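You operate a simulated robot arm through the tools that you are given. There is no shell and no other tool. Be economical: measure what you need, move in short steps, check, and stop when the job is done.

The job below is to be done with a simulated robot arm. You get a single attempt, and the scene is never put back.

Task
Put things in order on the desk top. At the end: the brown envelope (marked "REPLY") stands where the grey weight stood; the grey weight stands on top of the black toner (marked "TYPE 20"); the white envelope (marked "KEEP") stands where the green envelope (marked "SEND") stood; the green envelope stands where the brown envelope stood; whatever was shut is shut again. Leave all else as you found it, and nothing knocked over.

The check looks at the end state, three seconds after you hand in, the way a careful person would. Anything else that was tipped, shoved, dropped, spilled or broken makes it a failure.

Robot
A 7-joint arm with a two-finger parallel gripper, fixed in place. Base frame: the origin is at the foot of the arm, x ahead of it, y to its left, z up; the work surface is at about z = 0. Lengths are in mm, angles in degrees, forces in N, time in s.
With the tool pointing down near the work surface it reaches from about 240 to 620 mm from the base axis. Its first joint turns from -66.0 to 66.0 degrees. Payload 2.6 kg.
The TCP is the grasp point between the finger pads, 30 mm short of the fingertips. In the tool frame z runs along the fingers and y along their closing line. Largest opening 94 mm; finger width 28, thickness 10; the body of the gripper, 50 by 96 mm, starts 55 mm behind the TCP.
Orientation is that of the tool frame in the base frame, as [roll, pitch, yaw] about the fixed x, y, z axes, in that order (R = Rz(yaw) Ry(pitch) Rx(roll)). With the fingers straight down and closing along the base's y, the tool's x points along the base's -x, its y along +y and its z along -z.

Tools
- The arm moves only by the tool drive_tool. Its argument "rows" is a list of rows, each a list of 3 entries, a list of its own where there are three numbers: the shift along the tool's x, y, z in mm, then the turn, a rotation vector about the tool's x, y, z in degrees, then the gripper command, from -1 (shut) to 1 (fully open), values between in proportion. In form: [[[tx, ty, tz], [ax, ay, az], hand], ...]. A call has 1 to 12 rows; each row is the pose to reach, as a shift and turn from the pose commanded when the call began, along the tool's axes at that moment. Rows are played at 5 a second. More than 50 mm and 8.6 degrees between two rows, or a gripper value outside its range, and nothing of the call is played. A pose out of reach is approached as far as the arm can. The call stops where the force on the tool passes 40 N (or 10 N more than at its start, if that is more) or the arm is blocked; 0.2 s more then pass. Each finger travels about 72 mm/s and halts on what it meets, pressing with about 40 N; the grip force reading is that of the motor and also rises with nothing between the fingers. The clock runs only during rows and for 0.2 s after the last one: add rows that repeat a pose to give the fingers time. The reply holds the time, the measured pose of the TCP, the force on the tool along the base axes, the opening and the grip force, in the units named above and with some noise.
- Cameras (640 x 400 px; columns grow to the right, rows downward): "scene" is fixed at [25.9, 431.4, 551.1]; the picture's right is [-0.83, -0.56, 0.00], its down [-0.38, 0.57, -0.73] and it looks along [0.41, -0.60, -0.68] (base axes); focal length 349 px, centre (320, 200). "wrist" rides on the gripper at [-37, 0, -58] in the tool frame; the picture's right is [0.00, -1.00, 0.00], its down [0.97, 0.00, -0.24] and it looks along [0.24, 0.00, 0.97] (tool axes); focal length 218 px, centre (320, 200).
- snapshot(camera): a new picture of that camera. It takes no simulated time.
- locate(camera, pixels): there is no depth. For up to 12 entries [column, row, z] of the newest picture of that camera ("zoom" is the newest enlarged one), the place [x, y] in the base frame at which the ray of that pixel passes the height z, good to about 3 mm. It takes no simulated time.
- zoom(camera, box): a new picture of the part [left, top, right, bottom] of that camera's present view, enlarged. It takes no simulated time.
- sign_off(): hands the job in; it is judged then, once.

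Work in short steps. Measure before you move; look again where a grasp or a placing could have gone wrong, and mend it. You have 80 turns and 46 pictures in all, those below and enlarged ones among them. Open the gripper and draw the arm clear of the work before you hand the job in, unless the task says otherwise; then end with one line.

The tools are called after "Emit:" as a command line: name --argument value ..., lists and objects as JSON in quotes. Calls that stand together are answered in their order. drive_tool: Moves the arm, as the interface text tells. Its arguments: {"type":"object","properties":{"rows":{"type":"array","items":{"type":"array"}}},"required":["rows"]} The other tools are called the same way: snapshot (camera) takes a picture; locate (camera, pixels) gives the place at which the rays of pixels pass given heights; zoom (camera, box) takes an enlarged picture of a part of a camera's view; sign_off () hands the job in.

At the start:

```text
t: 0.0
ee_pos: [449.7, 185.4, 255.3]
ee_rot: [179.9, -0.1, -179.9]
ft_force: [-0.5, 0.1, -0.3]
opening: 93.9
gripper_force: 0.1
```

scene: 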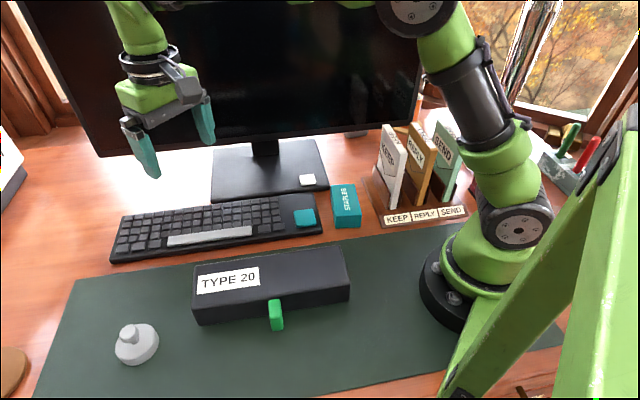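
wrist: 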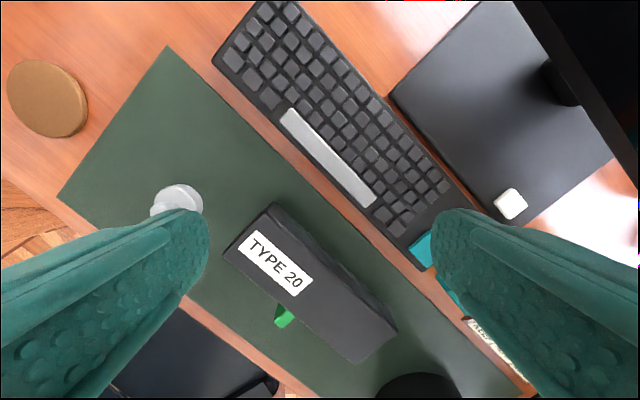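

I'll start by looking closely at the envelope rack and the toner/weight area in the scene view.

Emit:
zoom --camera "scene" --box '[320, 100, 500, 240]'

Emit:
zoom --camera "scene" --box '[80, 220, 380, 400]'

```text
2.86 times, centred on (410, 170) of scene
```

zoom: 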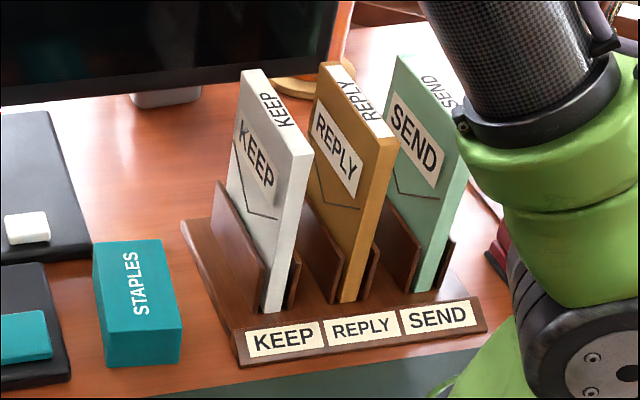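

```text
2.13 times, centred on (230, 310) of scene
```

zoom: 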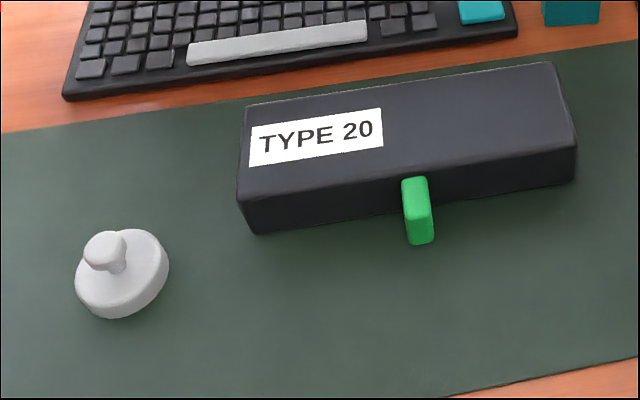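

Measuring the key points: rack corners, envelope edges (top at guessed heights), weight and toner.

Emit:
locate --camera "scene" --pixels '[[382, 228.3, 0], [468.3, 215.4, 0], [362, 177.6, 10], [389.6, 208.4, 10], [395.2, 209, 10], [403, 154.5, 100], [407, 152.5, 100], [403, 154.5, 120], [382, 125, 100], [391.5, 124.5, 100], [382, 125, 120], [391.5, 124.5, 120]]'

Emit:
locate --camera "zoom" --pixels '[[122, 276, 10], [122, 276, 20], [108, 250, 40], [253, 234, 0], [237, 195, 40], [574, 148, 50], [548, 62, 50], [246, 105, 50], [237, 195, 50], [575, 182, 0], [418, 183, 40], [420, 243, 0]]'

Emit:
zoom --camera "wrist" --box '[130, 160, 450, 360]'

```text
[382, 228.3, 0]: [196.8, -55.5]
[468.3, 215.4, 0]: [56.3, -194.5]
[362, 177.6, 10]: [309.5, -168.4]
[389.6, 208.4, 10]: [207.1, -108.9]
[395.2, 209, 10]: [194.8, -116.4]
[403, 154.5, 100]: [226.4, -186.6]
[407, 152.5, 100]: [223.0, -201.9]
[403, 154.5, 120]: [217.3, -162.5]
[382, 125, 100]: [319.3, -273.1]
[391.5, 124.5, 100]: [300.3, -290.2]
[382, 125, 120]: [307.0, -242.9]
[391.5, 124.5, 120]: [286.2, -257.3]
```

```text
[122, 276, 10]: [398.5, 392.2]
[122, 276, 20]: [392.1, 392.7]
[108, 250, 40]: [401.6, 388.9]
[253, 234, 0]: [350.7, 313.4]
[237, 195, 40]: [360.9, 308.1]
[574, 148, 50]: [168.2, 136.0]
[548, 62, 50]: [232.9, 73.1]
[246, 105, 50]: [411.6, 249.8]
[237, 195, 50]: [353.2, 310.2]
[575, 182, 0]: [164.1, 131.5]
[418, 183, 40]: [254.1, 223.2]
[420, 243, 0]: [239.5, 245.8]
```

```text
2.00 times, centred on (290, 260) of wrist
```

zoom: 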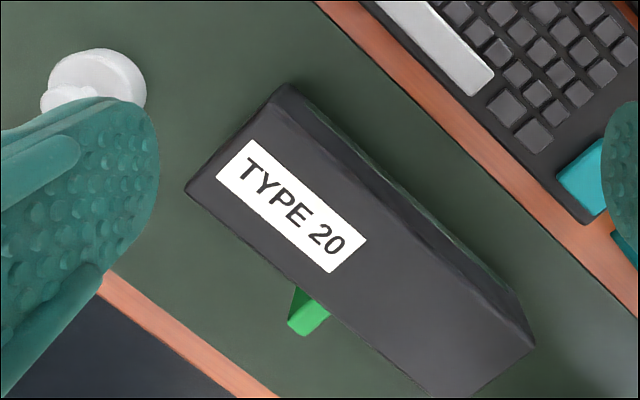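

Envelopes come out about 160 tall and 107 long, with KEEP centred near (240,-155). The weight is at about (398,391). I'll move above the weight at the same height to look down on it.

Emit:
drive_tool --rows '[[[10, 45, 0], [0, 0, 0], 1], [[20, 90, 0], [0, 0, 0], 1], [[30, 135, 0], [0, 0, 0], 1], [[40, 175, 0], [0, 0, 0], 1], [[45, 205, 0], [0, 0, 0], 1], [[45, 205, 0], [0, 0, 0], 1]]'

Emit:
snapshot --camera "wrist"

```text
t: 1.4
ee_pos: [405.4, 390.9, 254.5]
ee_rot: [180.0, 0.1, -180.0]
ft_force: [-0.9, 0.2, 0.0]
opening: 93.9
gripper_force: 0.0
```

```text
40 pictures are left
```

wrist: 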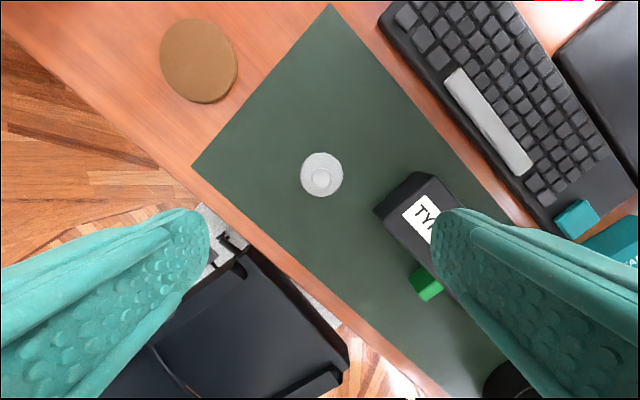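

The weight's base centres at (322,174) and its knob at (320,179). I'll locate these and zoom on the weight to check its shape.

Emit:
locate --camera "wrist" --pixels '[[322, 174, 0], [322, 174, 15], [301, 175, 10], [343.5, 175, 10], [320, 179, 40], [320, 179, 50], [312, 179, 45], [330, 179, 45], [322, 197, 10], [322, 152, 10], [375, 210, 50], [416, 172, 50]]'

Emit:
zoom --camera "scene" --box '[90, 300, 190, 380]'

```text
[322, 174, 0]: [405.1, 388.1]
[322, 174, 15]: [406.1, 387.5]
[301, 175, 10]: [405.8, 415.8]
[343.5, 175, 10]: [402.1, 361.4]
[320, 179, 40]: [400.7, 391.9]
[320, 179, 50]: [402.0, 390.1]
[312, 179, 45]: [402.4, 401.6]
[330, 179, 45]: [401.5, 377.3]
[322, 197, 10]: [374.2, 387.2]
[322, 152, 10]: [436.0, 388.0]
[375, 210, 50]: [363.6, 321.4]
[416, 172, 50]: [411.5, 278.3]
```

```text
5.00 times, centred on (140, 340) of scene
```

zoom: 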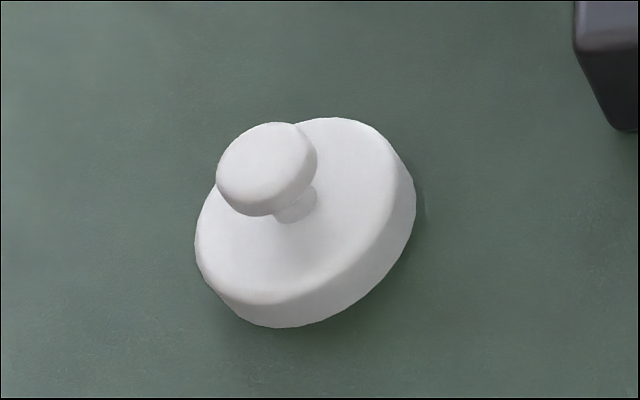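

The weight has a base of about 58 mm diameter, top at about 18, and a mushroom knob of about 25 mm, top at about 48, centred near (403,389). I'll descend over the knob with the gripper partly closed, tips staying above the base.

Emit:
drive_tool --rows '[[[2.4, -1.9, 45], [0, 0, 0], 0.3], [[2.4, -1.9, 90], [0, 0, 0], 0.3], [[2.4, -1.9, 135], [0, 0, 0], 0.3], [[2.4, -1.9, 170], [0, 0, 0], 0.3], [[2.4, -1.9, 190], [0, 0, 0], 0.3], [[2.4, -1.9, 198], [0, 0, 0], 0.3], [[2.4, -1.9, 198], [0, 0, 0], 0.3]]'

Emit:
zoom --camera "scene" --box '[60, 240, 220, 380]'

Emit:
snapshot --camera "wrist"

```text
t: 3.0
ee_pos: [400.8, 389.3, 58.0]
ee_rot: [180.0, 0.0, -179.9]
ft_force: [-0.2, -0.8, -0.4]
opening: 61.2
gripper_force: 0.0
```

```text
2.86 times, centred on (140, 310) of scene
```

zoom: 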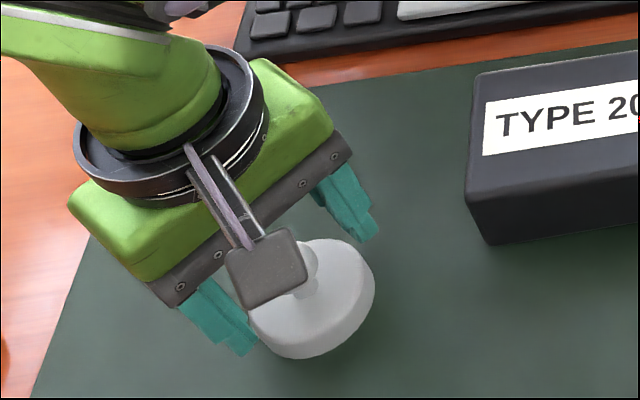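

```text
37 pictures are left
```

wrist: 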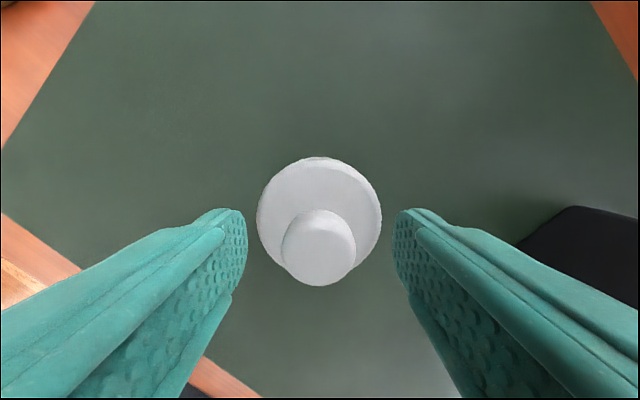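

The knob is at (319,247) between the fingers. I'll check its x position against the TCP.

Emit:
locate --camera "wrist" --pixels '[[319, 247, 40], [319, 247, 46], [320, 220, 10], [320, 157, 15], [319, 286, 40], [281, 247, 42], [356, 247, 42], [257, 220, 12], [382, 220, 12]]'

```text
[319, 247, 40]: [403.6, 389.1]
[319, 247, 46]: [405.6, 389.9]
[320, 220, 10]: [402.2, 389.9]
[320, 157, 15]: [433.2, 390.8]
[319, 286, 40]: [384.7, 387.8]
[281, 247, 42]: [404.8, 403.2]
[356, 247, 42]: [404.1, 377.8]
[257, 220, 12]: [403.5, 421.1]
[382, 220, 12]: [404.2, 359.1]
```

The weight is centred at (403.5,389.8). I'll shift 3 mm in x, lower 4 mm and close on the knob.

Emit:
drive_tool --rows '[[[-3, 0, 4], [0, 0, 0], 0.3], [[-3, 0, 4], [0, 0, 0], -1], [[-3, 0, 4], [0, 0, 0], -1], [[-3, 0, 4], [0, 0, 0], -1], [[-3, 0, 4], [0, 0, 0], -1], [[-3, 0, -10], [0, 0, 0], -1], [[-3, 0, -30], [0, 0, 0], -1]]'

Emit:
snapshot --camera "wrist"

```text
t: 4.6
ee_pos: [405.5, 387.3, 87.4]
ee_rot: [180.0, 0.1, 180.0]
ft_force: [0.7, -0.5, -4.3]
opening: 24.8
gripper_force: 40.1
```

```text
36 pictures are left
```

wrist: 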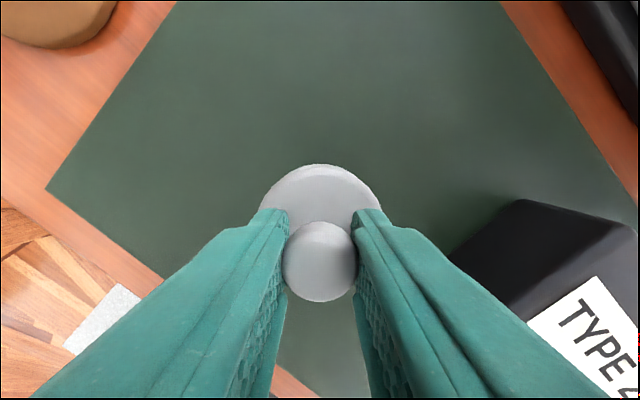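

Weight is held (opening 24.8, about 4 N). I'll lift and travel towards the toner at a safe height to see it from above.

Emit:
drive_tool --rows '[[[0, 0, -45], [0, 0, 0], -1], [[0, 0, -85], [0, 0, 0], -1], [[10, -20, -100], [0, 0, 0], -1], [[30, -55, -110], [0, 0, 0], -1], [[50, -95, -110], [0, 0, 0], -1], [[70, -135, -110], [0, 0, 0], -1], [[90, -170, -110], [0, 0, 0], -1], [[100, -190, -110], [0, 0, 0], -1], [[100, -190, -110], [0, 0, 0], -1]]'

Emit:
snapshot --camera "wrist"

```text
t: 6.6
ee_pos: [304.1, 199.1, 196.3]
ee_rot: [-180.0, 0.0, -180.0]
ft_force: [-0.5, 0.5, -3.6]
opening: 25.0
gripper_force: 40.1
```

```text
35 pictures are left
```

wrist: 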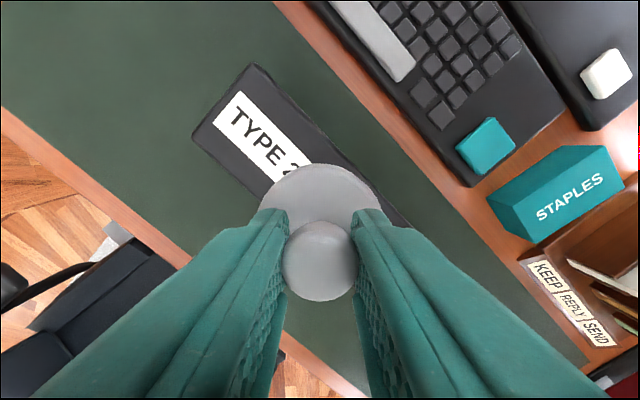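

The toner's far end shows corners at (251,64) and (194,138). I'll locate points on its edges to get the centre line.

Emit:
locate --camera "wrist" --pixels '[[251, 64, 50], [194, 138, 50], [335, 148, 50], [410, 227, 50], [265, 195, 50], [251, 64, 40], [194, 138, 40]]'

Emit:
zoom --camera "scene" --box '[160, 220, 380, 350]'

```text
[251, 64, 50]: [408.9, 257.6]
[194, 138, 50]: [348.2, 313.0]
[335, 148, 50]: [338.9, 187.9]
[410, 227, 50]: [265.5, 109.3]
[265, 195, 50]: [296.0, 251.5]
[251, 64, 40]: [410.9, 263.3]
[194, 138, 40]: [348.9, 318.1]
```

```text
2.91 times, centred on (270, 285) of scene
```

zoom: 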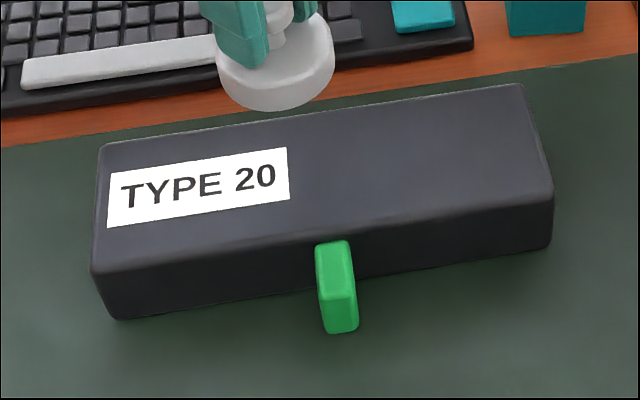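

The toner's centre is about (290,193) at height of about 50. I'll move over it and descend to just above the expected contact, TCP z about 108.

Emit:
drive_tool --rows '[[[14, -6, 0], [0, 0, 0], -1], [[14, -6, 40], [0, 0, 0], -1], [[14, -6, 65], [0, 0, 0], -1], [[14, -6, 80], [0, 0, 0], -1], [[14, -6, 88], [0, 0, 0], -1], [[14, -6, 88], [0, 0, 0], -1]]'

Emit:
zoom --camera "scene" --box '[180, 180, 360, 340]'

```text
t: 8.0
ee_pos: [291.8, 193.3, 110.1]
ee_rot: [179.9, 0.3, 180.0]
ft_force: [-6.3, -5.4, 27.5]
opening: 25.3
gripper_force: 40.5
```

```text
2.50 times, centred on (270, 260) of scene
```

zoom: 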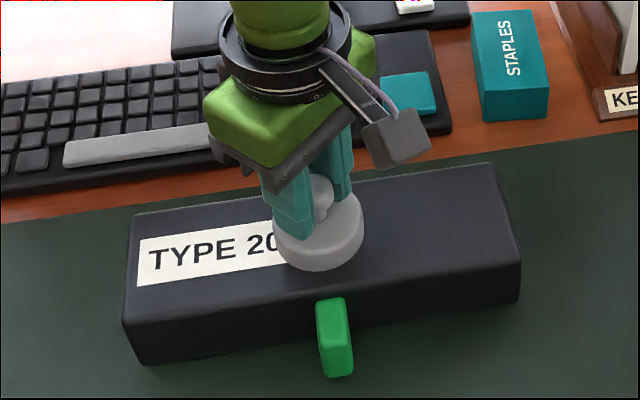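

Contact was made (27 N up) and the base sits central on the toner. I'll ease back slightly, open and lift away.

Emit:
drive_tool --rows '[[[0, 0, -1.5], [0, 0, 0], -1], [[0, 0, -1.5], [0, 0, 0], -1], [[0, 0, -1.5], [0, 0, 0], 0.1], [[0, 0, -1.5], [0, 0, 0], 0.1], [[0, 0, -1.5], [0, 0, 0], 0.1], [[0, 0, -30], [0, 0, 0], 0.1], [[0, 0, -70], [0, 0, 0], 0.1], [[0, 0, -110], [0, 0, 0], 0.1], [[0, 0, -150], [0, 0, 0], 0.1]]'

Emit:
snapshot --camera "scene"

```text
t: 10.0
ee_pos: [289.9, 191.0, 259.8]
ee_rot: [-180.0, -0.2, -180.0]
ft_force: [0.2, 0.1, -0.8]
opening: 51.6
gripper_force: 0.1
```

```text
32 pictures are left
```

scene: 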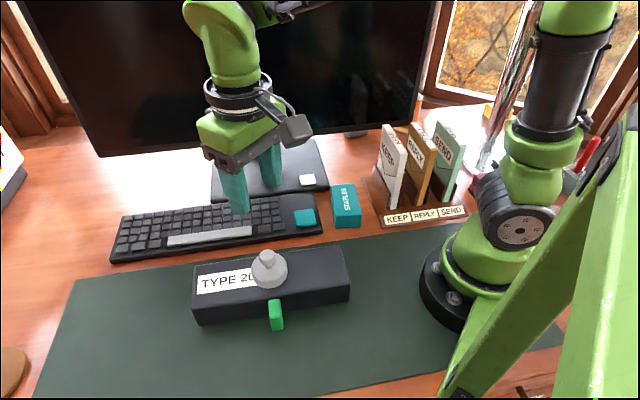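

The weight sits upright on the toner. Before swinging to the rack I'll check where the monitor's lower edge runs, px (100,155) to (415,122), and its stand.

Emit:
locate --camera "scene" --pixels '[[100, 155, 60], [100, 155, 120], [415, 122, 60], [415, 122, 120], [415, 122, 90], [263, 140, 60], [265, 155, 10], [325, 140, 5], [437, 5, 300], [437, 5, 350]]'

Emit:
drive_tool --rows '[[[-10, -41, -15], [0, 0, 0], 0.1], [[-20, -86, -30], [0, 0, 5], 0.1], [[-22, -131, -40], [0, 0, 10], 0.1], [[-22, -131, -40], [0, 0, 10], 0.1]]'

Emit:
snapshot --camera "wrist"

```text
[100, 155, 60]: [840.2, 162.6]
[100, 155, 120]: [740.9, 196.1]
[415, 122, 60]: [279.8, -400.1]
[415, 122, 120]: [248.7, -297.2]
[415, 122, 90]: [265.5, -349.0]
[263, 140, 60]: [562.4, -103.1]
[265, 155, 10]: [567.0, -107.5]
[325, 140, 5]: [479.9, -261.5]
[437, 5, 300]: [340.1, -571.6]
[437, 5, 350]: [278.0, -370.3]
```

```text
t: 11.0
ee_pos: [313.0, 60.5, 300.0]
ee_rot: [179.9, -0.1, 170.0]
ft_force: [0.3, -0.3, 0.4]
opening: 51.7
gripper_force: 0.0
```

```text
31 pictures are left
```

wrist: 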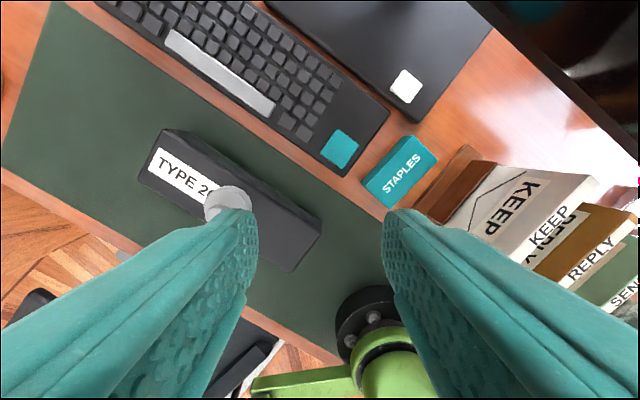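

The monitor stays well behind the rack line (about 440 vs about 285 along its normal). I'll continue the arc to above the rack, turning to align the finger closing line with the envelopes' thickness.

Emit:
drive_tool --rows '[[[-6.1, -40.1, 0], [0, 0, 5], 0.1], [[-7, -85.6, 0], [0, 0, 10], 0.1], [[-1.7, -130.2, 0], [0, 0, 15], 0.1], [[10.1, -172.9, 0], [0, 0, 20], 0.1], [[26.3, -213.4, 0], [0, 0, 25], 0.1], [[45.7, -247.3, 0], [0, 0, 30], 0.1], [[66.3, -274.3, 0], [0, 0, 35], 0.1], [[66.3, -274.3, 0], [0, 0, 35], 0.1]]'

Emit:
snapshot --camera "wrist"

Emit:
snapshot --camera "scene"

```text
t: 12.8
ee_pos: [212.7, -182.4, 299.1]
ee_rot: [-179.5, -0.2, 138.7]
ft_force: [-1.0, 0.6, -0.3]
opening: 51.7
gripper_force: 0.0
```

```text
30 pictures are left
```

wrist: 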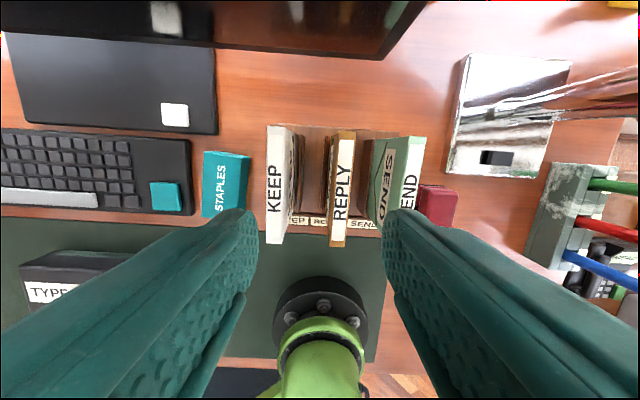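

```text
29 pictures are left
```

scene: 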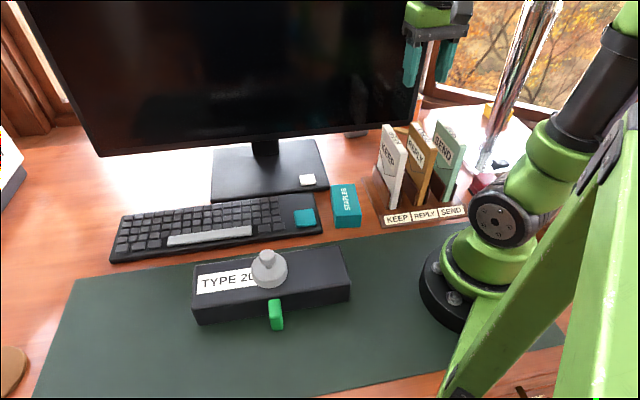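

The arm trails its command slightly. I'll zoom on the envelope tops for accurate edges, after settling the pose.

Emit:
drive_tool --rows '[[[0, 0, 0], [0, 0, 0], 0.1], [[0, 0, 0], [0, 0, 0], 0.1]]'

Emit:
zoom --camera "wrist" --box '[240, 115, 460, 255]'

```text
t: 13.4
ee_pos: [213.7, -181.5, 298.0]
ee_rot: [-179.4, -0.1, 138.7]
ft_force: [0.2, -0.1, 0.3]
opening: 51.4
gripper_force: 0.1
```

```text
2.86 times, centred on (350, 185) of wrist
```

zoom: 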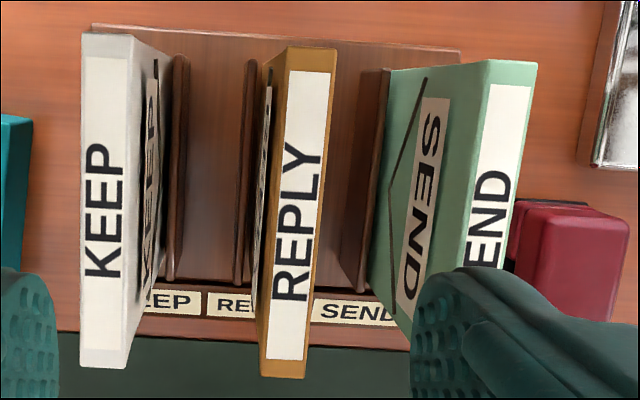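

Pose settles 4° short of command (limit of some kind). I'll locate the envelope tops at z=160 anyway.

Emit:
locate --camera "zoom" --pixels '[[82, 34, 160], [133, 36, 160], [80, 366, 160], [126, 368, 160], [289, 48, 160], [337, 50, 160], [262, 376, 160], [305, 378, 160], [490, 60, 160], [537, 64, 160], [155, 313, 12], [460, 52, 5]]'

```text
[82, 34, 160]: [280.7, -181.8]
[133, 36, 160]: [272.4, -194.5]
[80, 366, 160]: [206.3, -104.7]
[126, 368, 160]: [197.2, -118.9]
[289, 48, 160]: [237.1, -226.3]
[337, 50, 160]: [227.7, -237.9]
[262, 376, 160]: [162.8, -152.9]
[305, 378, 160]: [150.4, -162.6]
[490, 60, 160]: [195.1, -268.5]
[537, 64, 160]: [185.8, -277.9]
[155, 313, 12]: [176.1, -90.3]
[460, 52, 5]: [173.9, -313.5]
```

Tops give KEEP centre (239,-150), REPLY (194.5,-195), SEND about (152,-235), thickness 16, spacing about 60, all at about -45°. I'll descend a bit to see whether the reach shortfall goes away lower down.

Emit:
drive_tool --rows '[[[0, 0, 20], [0, 0, 0], 0.1], [[0, 0, 45], [0, 0, 0], 0.1], [[0, 0, 45], [0, 0, 0], 0.1]]'

```text
t: 14.2
ee_pos: [200.4, -197.5, 252.5]
ee_rot: [-180.0, -0.1, 134.8]
ft_force: [0.4, 0.3, 0.1]
opening: 51.8
gripper_force: 0.1
```

Lower down the pose is met exactly (200.4,-197.5, yaw 134.8). I need the divider height before choosing the grip height, so I'll zoom from here and locate divider corners.

Emit:
zoom --camera "scene" --box '[360, 120, 480, 230]'

Emit:
snapshot --camera "wrist"

```text
3.64 times, centred on (420, 175) of scene
```

zoom: 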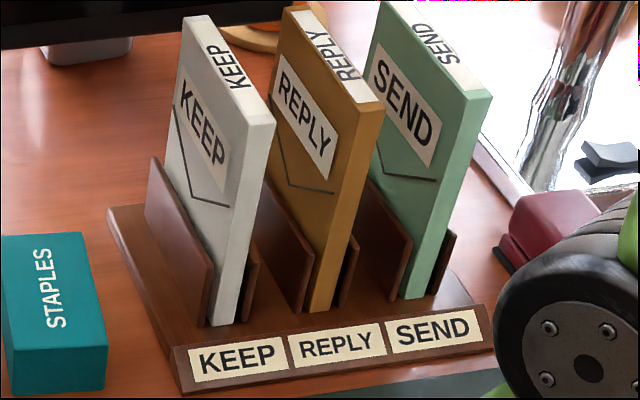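

```text
26 pictures are left
```

wrist: 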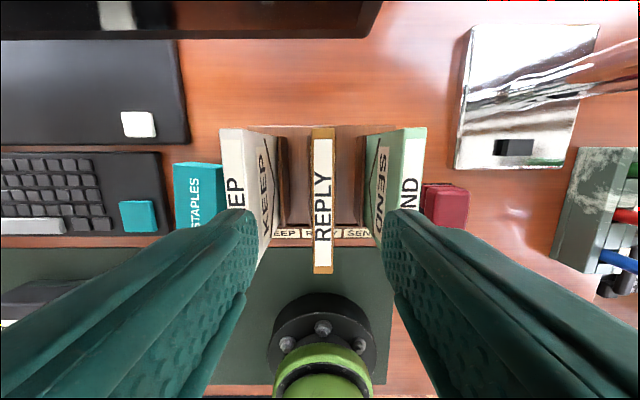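

Dividers are about 50 mm tall (top z about 58), so a grip at TCP z about 113 clears them and the gripper body stays above the 160 top. I'll test the reachable height here, since the envelope must clear 160-high neighbours.

Emit:
drive_tool --rows '[[[0, 0, -12], [0, 0, 0], 0.1], [[0, 0, -24], [0, 0, 0], 0.1], [[0, 0, -24], [0, 0, 0], 0.1]]'

Emit:
locate --camera "wrist" --pixels '[[313, 129, 160], [334, 129, 160], [313, 274, 160], [334, 274, 160], [428, 128, 160], [400, 131, 160], [220, 130, 160], [243, 131, 160]]'

```text
t: 15.0
ee_pos: [197.7, -189.5, 266.0]
ee_rot: [-179.5, -2.7, 135.6]
ft_force: [-0.1, 0.1, 0.5]
opening: 51.9
gripper_force: 0.2
```

```text
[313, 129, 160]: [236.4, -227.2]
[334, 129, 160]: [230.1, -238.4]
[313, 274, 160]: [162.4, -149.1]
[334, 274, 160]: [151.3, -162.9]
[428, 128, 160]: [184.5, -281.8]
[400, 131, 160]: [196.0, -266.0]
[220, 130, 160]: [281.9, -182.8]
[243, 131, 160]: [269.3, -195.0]
```

Height is limited to about 260 at this radius, so I'll lift, slide outward along the envelope's own plane, and raise further out. Now to REPLY centre (195,-194.4), stopping with tips just above its top.

Emit:
drive_tool --rows '[[[0, 0, 24], [0, 0, 0], 0.1], [[6, -1.6, 50], [0, 0, 0], 0.1], [[6, -1.6, 76], [0, 0, 0], 0.1], [[6, -1.6, 76], [0, 0, 0], 0.1]]'

Emit:
snapshot --camera "wrist"

```text
t: 16.0
ee_pos: [194.3, -194.3, 201.7]
ee_rot: [-179.9, 0.1, 134.9]
ft_force: [0.5, -1.1, 0.0]
opening: 51.7
gripper_force: 0.0
```

```text
25 pictures are left
```

wrist: 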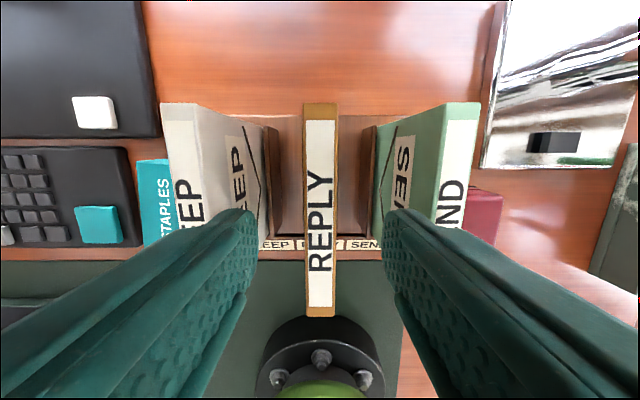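

REPLY is centred between the fingers at col 320 and parallel. I'll descend to TCP z about 113.

Emit:
drive_tool --rows '[[[0, 0, 25], [0, 0, 0], 0.1], [[0, 0, 50], [0, 0, 0], 0.1], [[0, 0, 75], [0, 0, 0], 0.1], [[0, 0, 88], [0, 0, 0], 0.1], [[0, 0, 88], [0, 0, 0], 0.1]]'

```text
t: 17.2
ee_pos: [194.5, -193.1, 114.2]
ee_rot: [179.9, 0.0, 135.0]
ft_force: [0.0, -0.2, 0.5]
opening: 51.5
gripper_force: 0.1
```

Descent was free of contact. I'll close on the envelope and read the centred pose.

Emit:
drive_tool --rows '[[[0, 0, 88], [0, 0, 0], -0.5], [[0, 0, 88], [0, 0, 0], -1], [[0, 0, 88], [0, 0, 0], -1], [[0, 0, 88], [0, 0, 0], -1]]'

```text
refused: row 1 steps farther than a row can; nothing moved
```

Offsets restart from the present pose; I'll send zeros instead.

Emit:
drive_tool --rows '[[[0, 0, 0], [0, 0, 0], -0.4], [[0, 0, 0], [0, 0, 0], -1], [[0, 0, 0], [0, 0, 0], -1], [[0, 0, 0], [0, 0, 0], -1]]'

Emit:
zoom --camera "scene" --box '[360, 100, 480, 230]'

```text
t: 18.2
ee_pos: [195.6, -194.0, 113.0]
ee_rot: [-179.9, 0.0, 134.9]
ft_force: [0.4, 0.0, -0.5]
opening: 19.4
gripper_force: 40.3
```

```text
3.08 times, centred on (420, 165) of scene
```

zoom: 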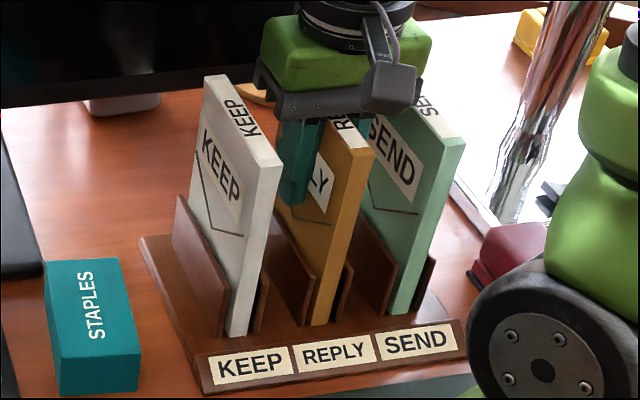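

Gripped at opening 19.4 with no side force, at (195,-193.8). I'll lift straight up to TCP z about 205.

Emit:
drive_tool --rows '[[[0, 0, -10], [0, 0, 0], -1], [[0, 0, -25], [0, 0, 0], -1], [[0, 0, -45], [0, 0, 0], -1], [[0, 0, -70], [0, 0, 0], -1], [[0, 0, -92], [0, 0, 0], -1], [[0, 0, -92], [0, 0, 0], -1]]'

Emit:
zoom --camera "scene" --box '[340, 60, 500, 230]'

```text
t: 19.6
ee_pos: [194.3, -194.6, 205.8]
ee_rot: [180.0, 0.1, 135.1]
ft_force: [-0.1, 0.1, -1.1]
opening: 19.5
gripper_force: 40.7
```

```text
2.35 times, centred on (420, 145) of scene
```

zoom: 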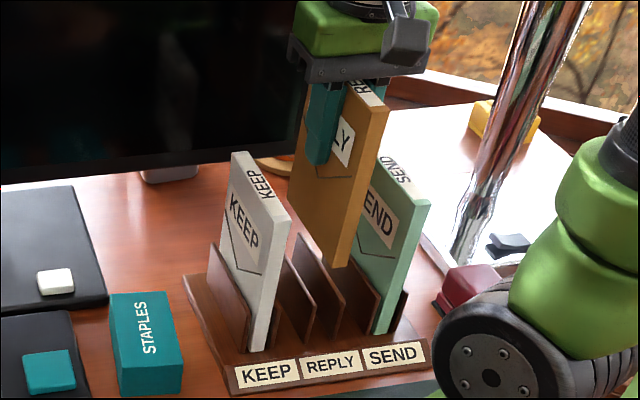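

REPLY is out of its slot. I'll slide it 45 mm outward in its own plane, then raise to z about 285 before crossing over KEEP.

Emit:
drive_tool --rows '[[[-20, 0, 0], [0, 0, 0], -1], [[-45, 0, -10], [0, 0, 0], -1], [[-50, 0, -40], [0, 0, 0], -1], [[-50, 0, -65], [0, 0, 0], -1], [[-50, 0, -82], [0, 0, 0], -1], [[-50, 0, -82], [0, 0, 0], -1]]'

Emit:
snapshot --camera "scene"

```text
t: 21.0
ee_pos: [219.3, -213.3, 259.4]
ee_rot: [-179.5, -5.7, 135.4]
ft_force: [0.5, 0.6, -1.2]
opening: 19.7
gripper_force: 39.5
```

```text
22 pictures are left
```

scene: 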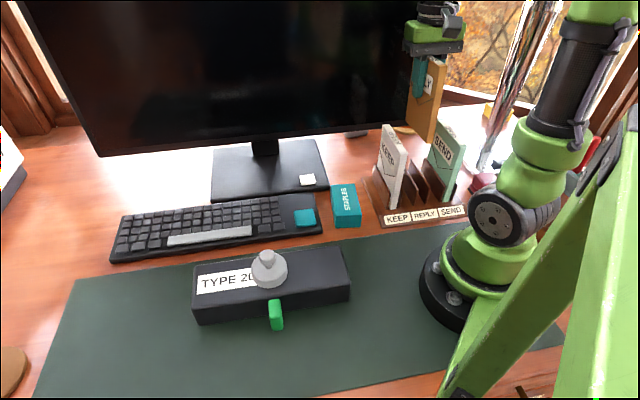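

Height is again limited (tilting 5.7° at 259); the limit appears to depend on azimuth (az -40° allowed z 298 earlier). I'll drop the command, shift 20 mm toward KEEP within the 40 mm free gap, then raise again.

Emit:
drive_tool --rows '[[[0, 0, 35], [0, 0, 0], -1], [[0, 10, 38], [0, 0, 0], -1], [[0, 20, 38], [0, 0, 0], -1], [[0, 20, 28], [0, 0, 0], -1], [[0, 20, 28], [0, 0, 0], -1]]'

```text
t: 22.2
ee_pos: [244.5, -216.6, 260.7]
ee_rot: [-180.0, 0.1, 134.9]
ft_force: [0.6, 0.6, -0.7]
opening: 19.6
gripper_force: 39.9
```

Pose is clean at z 260.7. I'll raise a further 14 mm and check.

Emit:
drive_tool --rows '[[[0, 0, -7], [0, 0, 0], -1], [[0, 0, -14], [0, 0, 0], -1], [[0, 0, -14], [0, 0, 0], -1]]'

Emit:
zoom --camera "scene" --box '[340, 20, 500, 230]'

```text
t: 23.0
ee_pos: [245.1, -214.9, 274.1]
ee_rot: [-180.0, 0.0, 135.2]
ft_force: [0.8, -0.6, 0.4]
opening: 19.5
gripper_force: 40.2
```

```text
1.90 times, centred on (420, 125) of scene
```

zoom: 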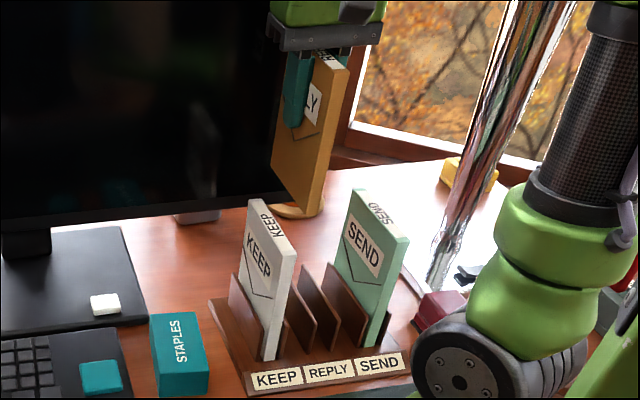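

Clean at 274 (bottom about 169). I'll raise another 12 for margin.

Emit:
drive_tool --rows '[[[0, 0, -6], [0, 0, 0], -1], [[0, 0, -12], [0, 0, 0], -1], [[0, 0, -12], [0, 0, 0], -1]]'

```text
t: 23.8
ee_pos: [245.3, -213.4, 286.2]
ee_rot: [-180.0, -0.1, 135.1]
ft_force: [0.0, 0.0, -1.7]
opening: 19.3
gripper_force: 40.1
```

At 286 the envelope bottom clears by about 20 mm. I'll swing it over KEEP and round toward the weight's old spot, turning to yaw 180.

Emit:
drive_tool --rows '[[[12.7, 41, 0], [0, 0, -4.5], -1], [[29, 81.3, 0], [0, 0, -9], -1], [[50.2, 120.9, 0], [0, 0, -13.5], -1], [[74.2, 159.1, 0], [0, 0, -18], -1], [[101.8, 196.5, 0], [0, 0, -22.5], -1], [[130.8, 234, 0], [0, 0, -27], -1], [[158.4, 272.9, 0], [0, 0, -31.5], -1], [[184.5, 311.8, 0], [0, 0, -36], -1], [[209.3, 352.1, 0], [0, 0, -40.5], -1], [[233.3, 393.1, 0], [0, 0, -45], -1], [[233.3, 393.1, 0], [0, 0, -45], -1]]'

Emit:
snapshot --camera "scene"

```text
t: 26.2
ee_pos: [357.6, 227.8, 286.3]
ee_rot: [180.0, 0.1, -179.9]
ft_force: [0.0, 0.4, -0.6]
opening: 19.5
gripper_force: 40.3
```

```text
20 pictures are left
```

scene: 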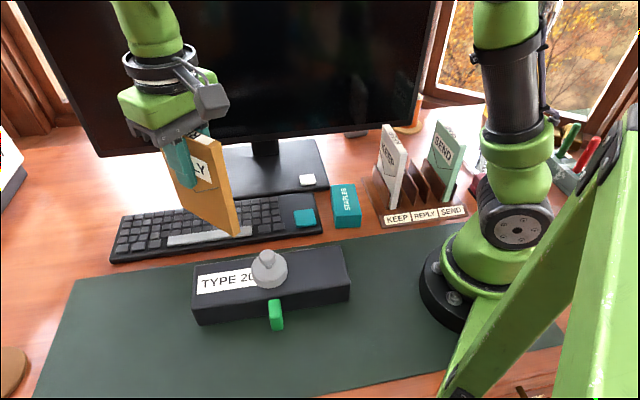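

REPLY held plumb. I'll move over the weight's old place (403.5,389.8) and lower to TCP z about 122.

Emit:
drive_tool --rows '[[[-12, 41, 0], [0, 0, 0], -1], [[-24, 82, 0], [0, 0, 0], -1], [[-35, 122, 0], [0, 0, 0], -1], [[-46, 162, 0], [0, 0, 0], -1], [[-46, 162, 40], [0, 0, 0], -1], [[-46, 162, 80], [0, 0, 0], -1], [[-46, 162, 120], [0, 0, 0], -1], [[-46, 162, 150], [0, 0, 0], -1], [[-46, 162, 164], [0, 0, 0], -1], [[-46, 162, 164], [0, 0, 0], -1]]'

Emit:
zoom --camera "scene" --box '[60, 240, 220, 380]'

```text
t: 28.4
ee_pos: [403.1, 389.7, 121.0]
ee_rot: [-179.9, 0.0, -179.9]
ft_force: [0.0, -0.3, -0.2]
opening: 19.7
gripper_force: 40.6
```

```text
2.86 times, centred on (140, 310) of scene
```

zoom: 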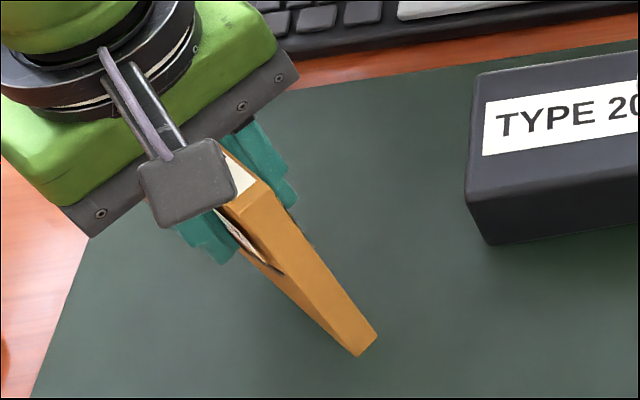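

Now lower in fine steps toward the mat.

Emit:
drive_tool --rows '[[[0, 0, 4], [0, 0, 0], -1], [[0, 0, 7], [0, 0, 0], -1], [[0, 0, 9], [0, 0, 0], -1], [[0, 0, 10], [0, 0, 0], -1], [[0, 0, 10], [0, 0, 0], -1]]'

```text
t: 29.6
ee_pos: [402.9, 388.1, 113.1]
ee_rot: [180.0, -0.1, 179.9]
ft_force: [0.3, 0.1, -0.9]
opening: 19.3
gripper_force: 40.6
```

Emit:
drive_tool --rows '[[[0, 0, 1], [0, 0, 0], -1], [[0, 0, 2], [0, 0, 0], -1], [[0, 0, 3], [0, 0, 0], -1], [[0, 0, 4], [0, 0, 0], -1], [[0, 0, 4], [0, 0, 0], -1]]'

```text
t: 30.8
ee_pos: [403.7, 389.9, 108.5]
ee_rot: [-179.9, 0.0, 180.0]
ft_force: [-0.5, -0.9, -1.9]
opening: 19.6
gripper_force: 40.0
```

No contact yet at 108.5; I'll continue in 1 mm steps.

Emit:
drive_tool --rows '[[[0, 0, 1], [0, 0, 0], -1], [[0, 0, 2], [0, 0, 0], -1], [[0, 0, 3], [0, 0, 0], -1], [[0, 0, 3], [0, 0, 0], -1]]'

```text
t: 31.8
ee_pos: [403.8, 389.2, 104.1]
ee_rot: [180.0, -0.1, -179.9]
ft_force: [0.2, -0.6, -1.2]
opening: 19.7
gripper_force: 40.0
```

Emit:
drive_tool --rows '[[[0, 0, 1], [0, 0, 0], -1], [[0, 0, 2], [0, 0, 0], -1], [[0, 0, 2], [0, 0, 0], -1]]'

Emit:
zoom --camera "scene" --box '[80, 280, 220, 400]'

```text
t: 32.6
ee_pos: [403.0, 390.5, 104.1]
ee_rot: [180.0, 0.1, 179.9]
ft_force: [-4.1, -3.8, 15.6]
opening: 19.7
gripper_force: 39.8
```

```text
3.33 times, centred on (150, 340) of scene
```

zoom: 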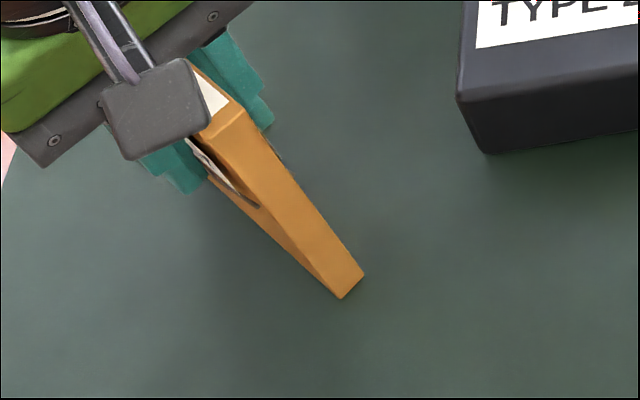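

Contact: 15.6 N. I'll ease back 1 mm, open gradually and rise.

Emit:
drive_tool --rows '[[[0, 0, -0.8], [0, 0, 0], -1], [[0, 0, -0.8], [0, 0, 0], -0.55], [[0, 0, -0.8], [0, 0, 0], -0.5], [[0, 0, -0.8], [0, 0, 0], -0.3], [[0, 0, -0.8], [0, 0, 0], 0.1], [[0, 0, -0.8], [0, 0, 0], 0.1], [[0, 0, -20], [0, 0, 0], 0.1], [[0, 0, -50], [0, 0, 0], 0.1], [[0, 0, -95], [0, 0, 0], 0.1], [[0, 0, -140], [0, 0, 0], 0.1], [[0, 0, -175], [0, 0, 0], 0.1]]'

Emit:
snapshot --camera "scene"

```text
t: 35.0
ee_pos: [402.9, 390.8, 276.8]
ee_rot: [180.0, 0.0, -179.9]
ft_force: [-0.5, -0.3, 0.7]
opening: 51.8
gripper_force: 0.1
```

```text
17 pictures are left
```

scene: 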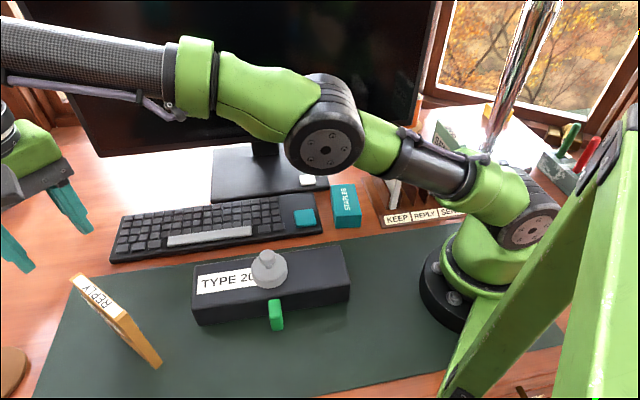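

REPLY stands upright on its new spot. I'll swing back to the rack along the same arc, returning to yaw 135.

Emit:
drive_tool --rows '[[[11, -45, 0], [0, 0, 3.75], 0.1], [[23, -90, 0], [0, 0, 7.5], 0.1], [[35, -135, 0], [0, 0, 11.25], 0.1], [[47, -182, 0], [0, 0, 15], 0.1], [[57, -228, 0], [0, 0, 18.75], 0.1], [[65, -275, 0], [0, 0, 22.5], 0.1], [[72, -322, 0], [0, 0, 26.25], 0.1], [[79, -368, 5], [0, 0, 30], 0.1], [[88, -415, 10], [0, 0, 33.75], 0.1], [[100, -460, 15], [0, 0, 37.5], 0.1], [[118, -503, 20], [0, 0, 41.25], 0.1], [[141, -542, 25], [0, 0, 45], 0.1]]'

```text
t: 37.6
ee_pos: [261.3, -153.1, 253.1]
ee_rot: [-180.0, -0.1, 135.1]
ft_force: [0.2, -0.9, 0.5]
opening: 51.7
gripper_force: 0.0
```

Now over to SEND, expected at (152,-235), at z about 225 with tips well above the envelopes.

Emit:
drive_tool --rows '[[[5, -35, 8], [0, 0, 0], 0.1], [[10, -70, 18], [0, 0, 0], 0.1], [[15, -105, 25], [0, 0, 0], 0.1], [[19, -136, 28], [0, 0, 0], 0.1], [[19, -136, 28], [0, 0, 0], 0.1]]'

Emit:
snapshot --camera "wrist"

```text
t: 38.8
ee_pos: [151.9, -234.2, 225.3]
ee_rot: [-180.0, 0.0, 135.1]
ft_force: [0.3, -0.6, 0.3]
opening: 51.8
gripper_force: 0.1
```

```text
16 pictures are left
```

wrist: 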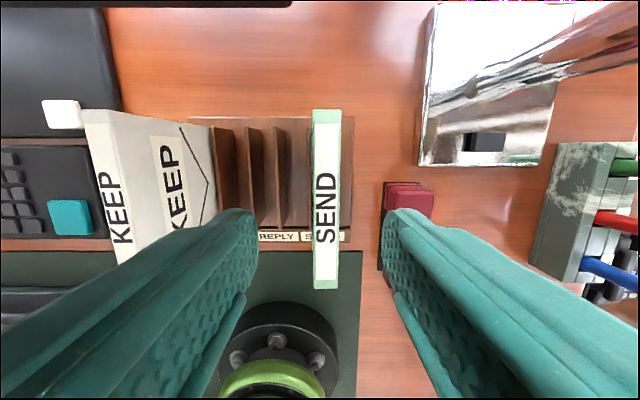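

SEND's top is centred at about col 326, slightly right of the finger midline. I'll locate it exactly.

Emit:
locate --camera "wrist" --pixels '[[312, 109, 160], [340, 110, 160], [313, 289, 160], [339, 289, 160], [257, 129, 58], [284, 126, 58], [249, 129, 58]]'

```text
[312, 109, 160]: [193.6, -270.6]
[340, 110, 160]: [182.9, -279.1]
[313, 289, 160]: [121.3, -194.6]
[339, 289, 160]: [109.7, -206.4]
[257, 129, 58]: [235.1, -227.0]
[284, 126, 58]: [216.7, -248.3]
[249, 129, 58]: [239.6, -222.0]
```

SEND centre is (151.9,-237.7). I'll correct and descend to TCP z 113.

Emit:
drive_tool --rows '[[[-2.5, -2.5, 0], [0, 0, 0], 0.1], [[-2.5, -2.5, 40], [0, 0, 0], 0.1], [[-2.5, -2.5, 75], [0, 0, 0], 0.1], [[-2.5, -2.5, 100], [0, 0, 0], 0.1], [[-2.5, -2.5, 112], [0, 0, 0], 0.1], [[-2.5, -2.5, 112], [0, 0, 0], 0.1], [[-2.5, -2.5, 112], [0, 0, 0], -0.4], [[-2.5, -2.5, 112], [0, 0, 0], -1], [[-2.5, -2.5, 112], [0, 0, 0], -1], [[-2.5, -2.5, 112], [0, 0, 0], -1]]'

```text
t: 41.0
ee_pos: [152.8, -238.1, 112.9]
ee_rot: [-180.0, -0.1, 135.0]
ft_force: [1.1, 0.1, -0.2]
opening: 19.4
gripper_force: 39.7
```

Gripped (19.4). I'll lift straight to z about 200, then shift 61 mm toward the vacant REPLY slot and check by camera.

Emit:
drive_tool --rows '[[[0, 0, -10], [0, 0, 0], -1], [[0, 0, -25], [0, 0, 0], -1], [[0, 0, -50], [0, 0, 0], -1], [[0, 0, -80], [0, 0, 0], -1], [[0, 20, -80], [0, 0, 0], -1], [[0, 40, -80], [0, 0, 0], -1], [[0, 55, -80], [0, 0, 0], -1], [[0, 61, -80], [0, 0, 0], -1], [[0, 61, -80], [0, 0, 0], -1]]'

Emit:
snapshot --camera "wrist"

Emit:
zoom --camera "scene" --box '[350, 80, 490, 230]'

```text
t: 43.0
ee_pos: [195.9, -193.9, 193.0]
ee_rot: [-179.9, 0.0, 135.0]
ft_force: [-0.4, -0.5, 0.0]
opening: 19.3
gripper_force: 39.7
```

```text
15 pictures are left
```

wrist: 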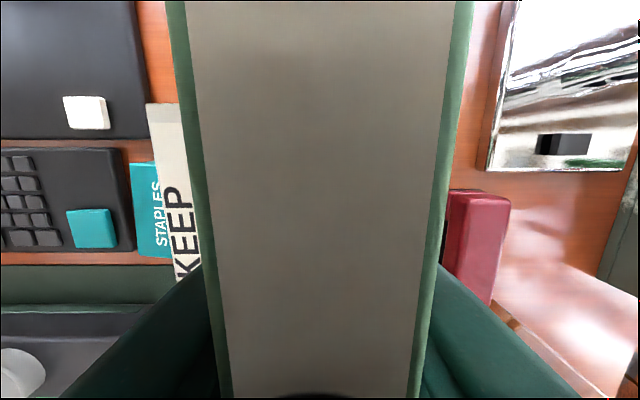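

```text
2.67 times, centred on (420, 155) of scene
```

zoom: 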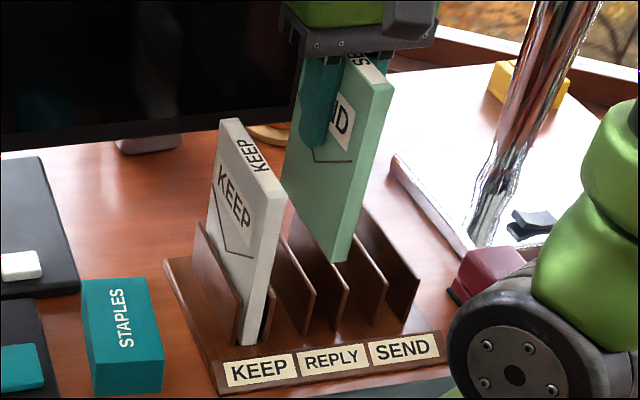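

SEND is lined up over the slot at (195.9,-193.9), within noise of REPLY's grip pose. I'll lower to where its bottom has just entered the dividers and check forces.

Emit:
drive_tool --rows '[[[0, -0.5, 12], [0, 0, 0], -1], [[0, -0.5, 22], [0, 0, 0], -1], [[0, -0.5, 30], [0, 0, 0], -1], [[0, -0.5, 38], [0, 0, 0], -1], [[0, -0.5, 45], [0, 0, 0], -1], [[0, -0.5, 45], [0, 0, 0], -1]]'

Emit:
zoom --camera "scene" --box '[370, 120, 470, 220]'

```text
t: 44.4
ee_pos: [195.8, -195.6, 147.8]
ee_rot: [-180.0, 0.0, 135.0]
ft_force: [0.3, -0.1, -0.7]
opening: 19.4
gripper_force: 40.3
```

```text
4.00 times, centred on (420, 170) of scene
```

zoom: 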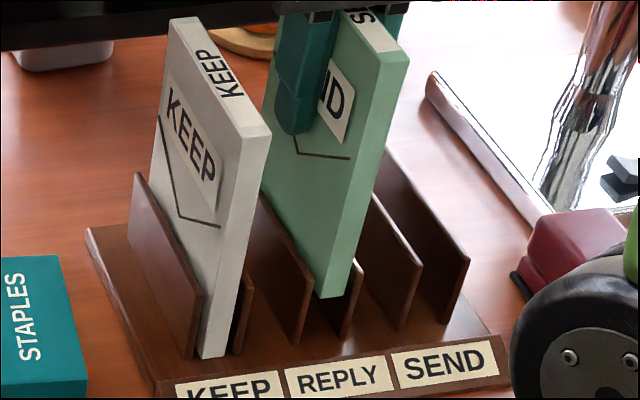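

The bottom is between the REPLY dividers with no force. I'll continue down to about 114.

Emit:
drive_tool --rows '[[[0, 0, 10], [0, 0, 0], -1], [[0, 0, 18], [0, 0, 0], -1], [[0, 0, 26], [0, 0, 0], -1], [[0, 0, 31], [0, 0, 0], -1], [[0, 0, 33.5], [0, 0, 0], -1], [[0, 0, 33.5], [0, 0, 0], -1]]'

```text
t: 45.8
ee_pos: [195.5, -196.8, 114.2]
ee_rot: [180.0, -0.1, 135.0]
ft_force: [0.6, 0.3, -1.9]
opening: 19.5
gripper_force: 39.6
```

Emit:
drive_tool --rows '[[[0, 0, 0.7], [0, 0, 0], -1], [[0, 0, 1.4], [0, 0, 0], -1], [[0, 0, 1.4], [0, 0, 0], -1]]'

```text
t: 46.6
ee_pos: [195.6, -195.7, 113.4]
ee_rot: [-180.0, 0.1, 135.0]
ft_force: [-3.7, 2.3, 11.6]
opening: 19.5
gripper_force: 40.3
```

Seated (11.6 N contact). I'll ease up slightly, open gradually and rise to z about 215.

Emit:
drive_tool --rows '[[[0, 0, -0.5], [0, 0, 0], -1], [[0, 0, -0.5], [0, 0, 0], -0.55], [[0, 0, -0.5], [0, 0, 0], -0.45], [[0, 0, -0.5], [0, 0, 0], -0.2], [[0, 0, -0.5], [0, 0, 0], 0.1], [[0, 0, -0.5], [0, 0, 0], 0.1], [[0, 0, -20], [0, 0, 0], 0.1], [[0, 0, -50], [0, 0, 0], 0.1], [[0, 0, -85], [0, 0, 0], 0.1], [[0, 0, -110], [0, 0, 0], 0.1], [[0, 0, -110], [0, 0, 0], 0.1]]'

Emit:
snapshot --camera "wrist"

```text
t: 49.0
ee_pos: [196.8, -196.7, 222.5]
ee_rot: [-180.0, 0.0, 135.0]
ft_force: [0.4, 0.4, 0.5]
opening: 51.7
gripper_force: 0.1
```

```text
12 pictures are left
```

wrist: 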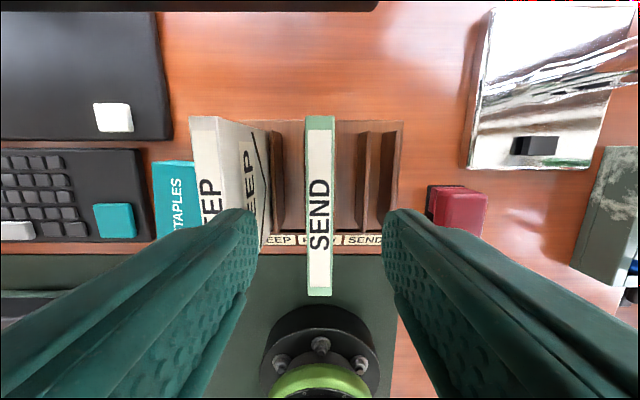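

SEND sits in the REPLY slot. Now shift 61 mm toward KEEP and look.

Emit:
drive_tool --rows '[[[0, 30, 0], [0, 0, 0], 0.1], [[0, 61, 0], [0, 0, 0], 0.1], [[0, 61, 0], [0, 0, 0], 0.1]]'

Emit:
snapshot --camera "wrist"

```text
t: 49.8
ee_pos: [238.5, -153.5, 221.9]
ee_rot: [180.0, 0.0, 135.0]
ft_force: [-0.3, 0.0, -0.5]
opening: 51.7
gripper_force: 0.0
```

```text
11 pictures are left
```

wrist: 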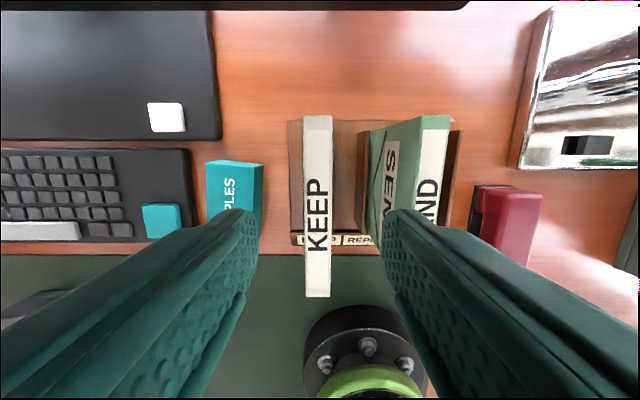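

KEEP is centred at col 318, near the midline. I'll descend 109 mm with a 1 mm correction and grip.

Emit:
drive_tool --rows '[[[0, 1, 0], [0, 0, 0], 0.1], [[0, 1, 40], [0, 0, 0], 0.1], [[0, 1, 75], [0, 0, 0], 0.1], [[0, 1, 98], [0, 0, 0], 0.1], [[0, 1, 109], [0, 0, 0], 0.1], [[0, 1, 109], [0, 0, 0], 0.1], [[0, 1, 109], [0, 0, 0], -0.4], [[0, 1, 109], [0, 0, 0], -1], [[0, 1, 109], [0, 0, 0], -1], [[0, 1, 109], [0, 0, 0], -1]]'

```text
t: 52.0
ee_pos: [240.3, -152.5, 114.3]
ee_rot: [180.0, 0.1, 135.0]
ft_force: [-0.4, -0.6, 0.7]
opening: 19.3
gripper_force: 40.1
```

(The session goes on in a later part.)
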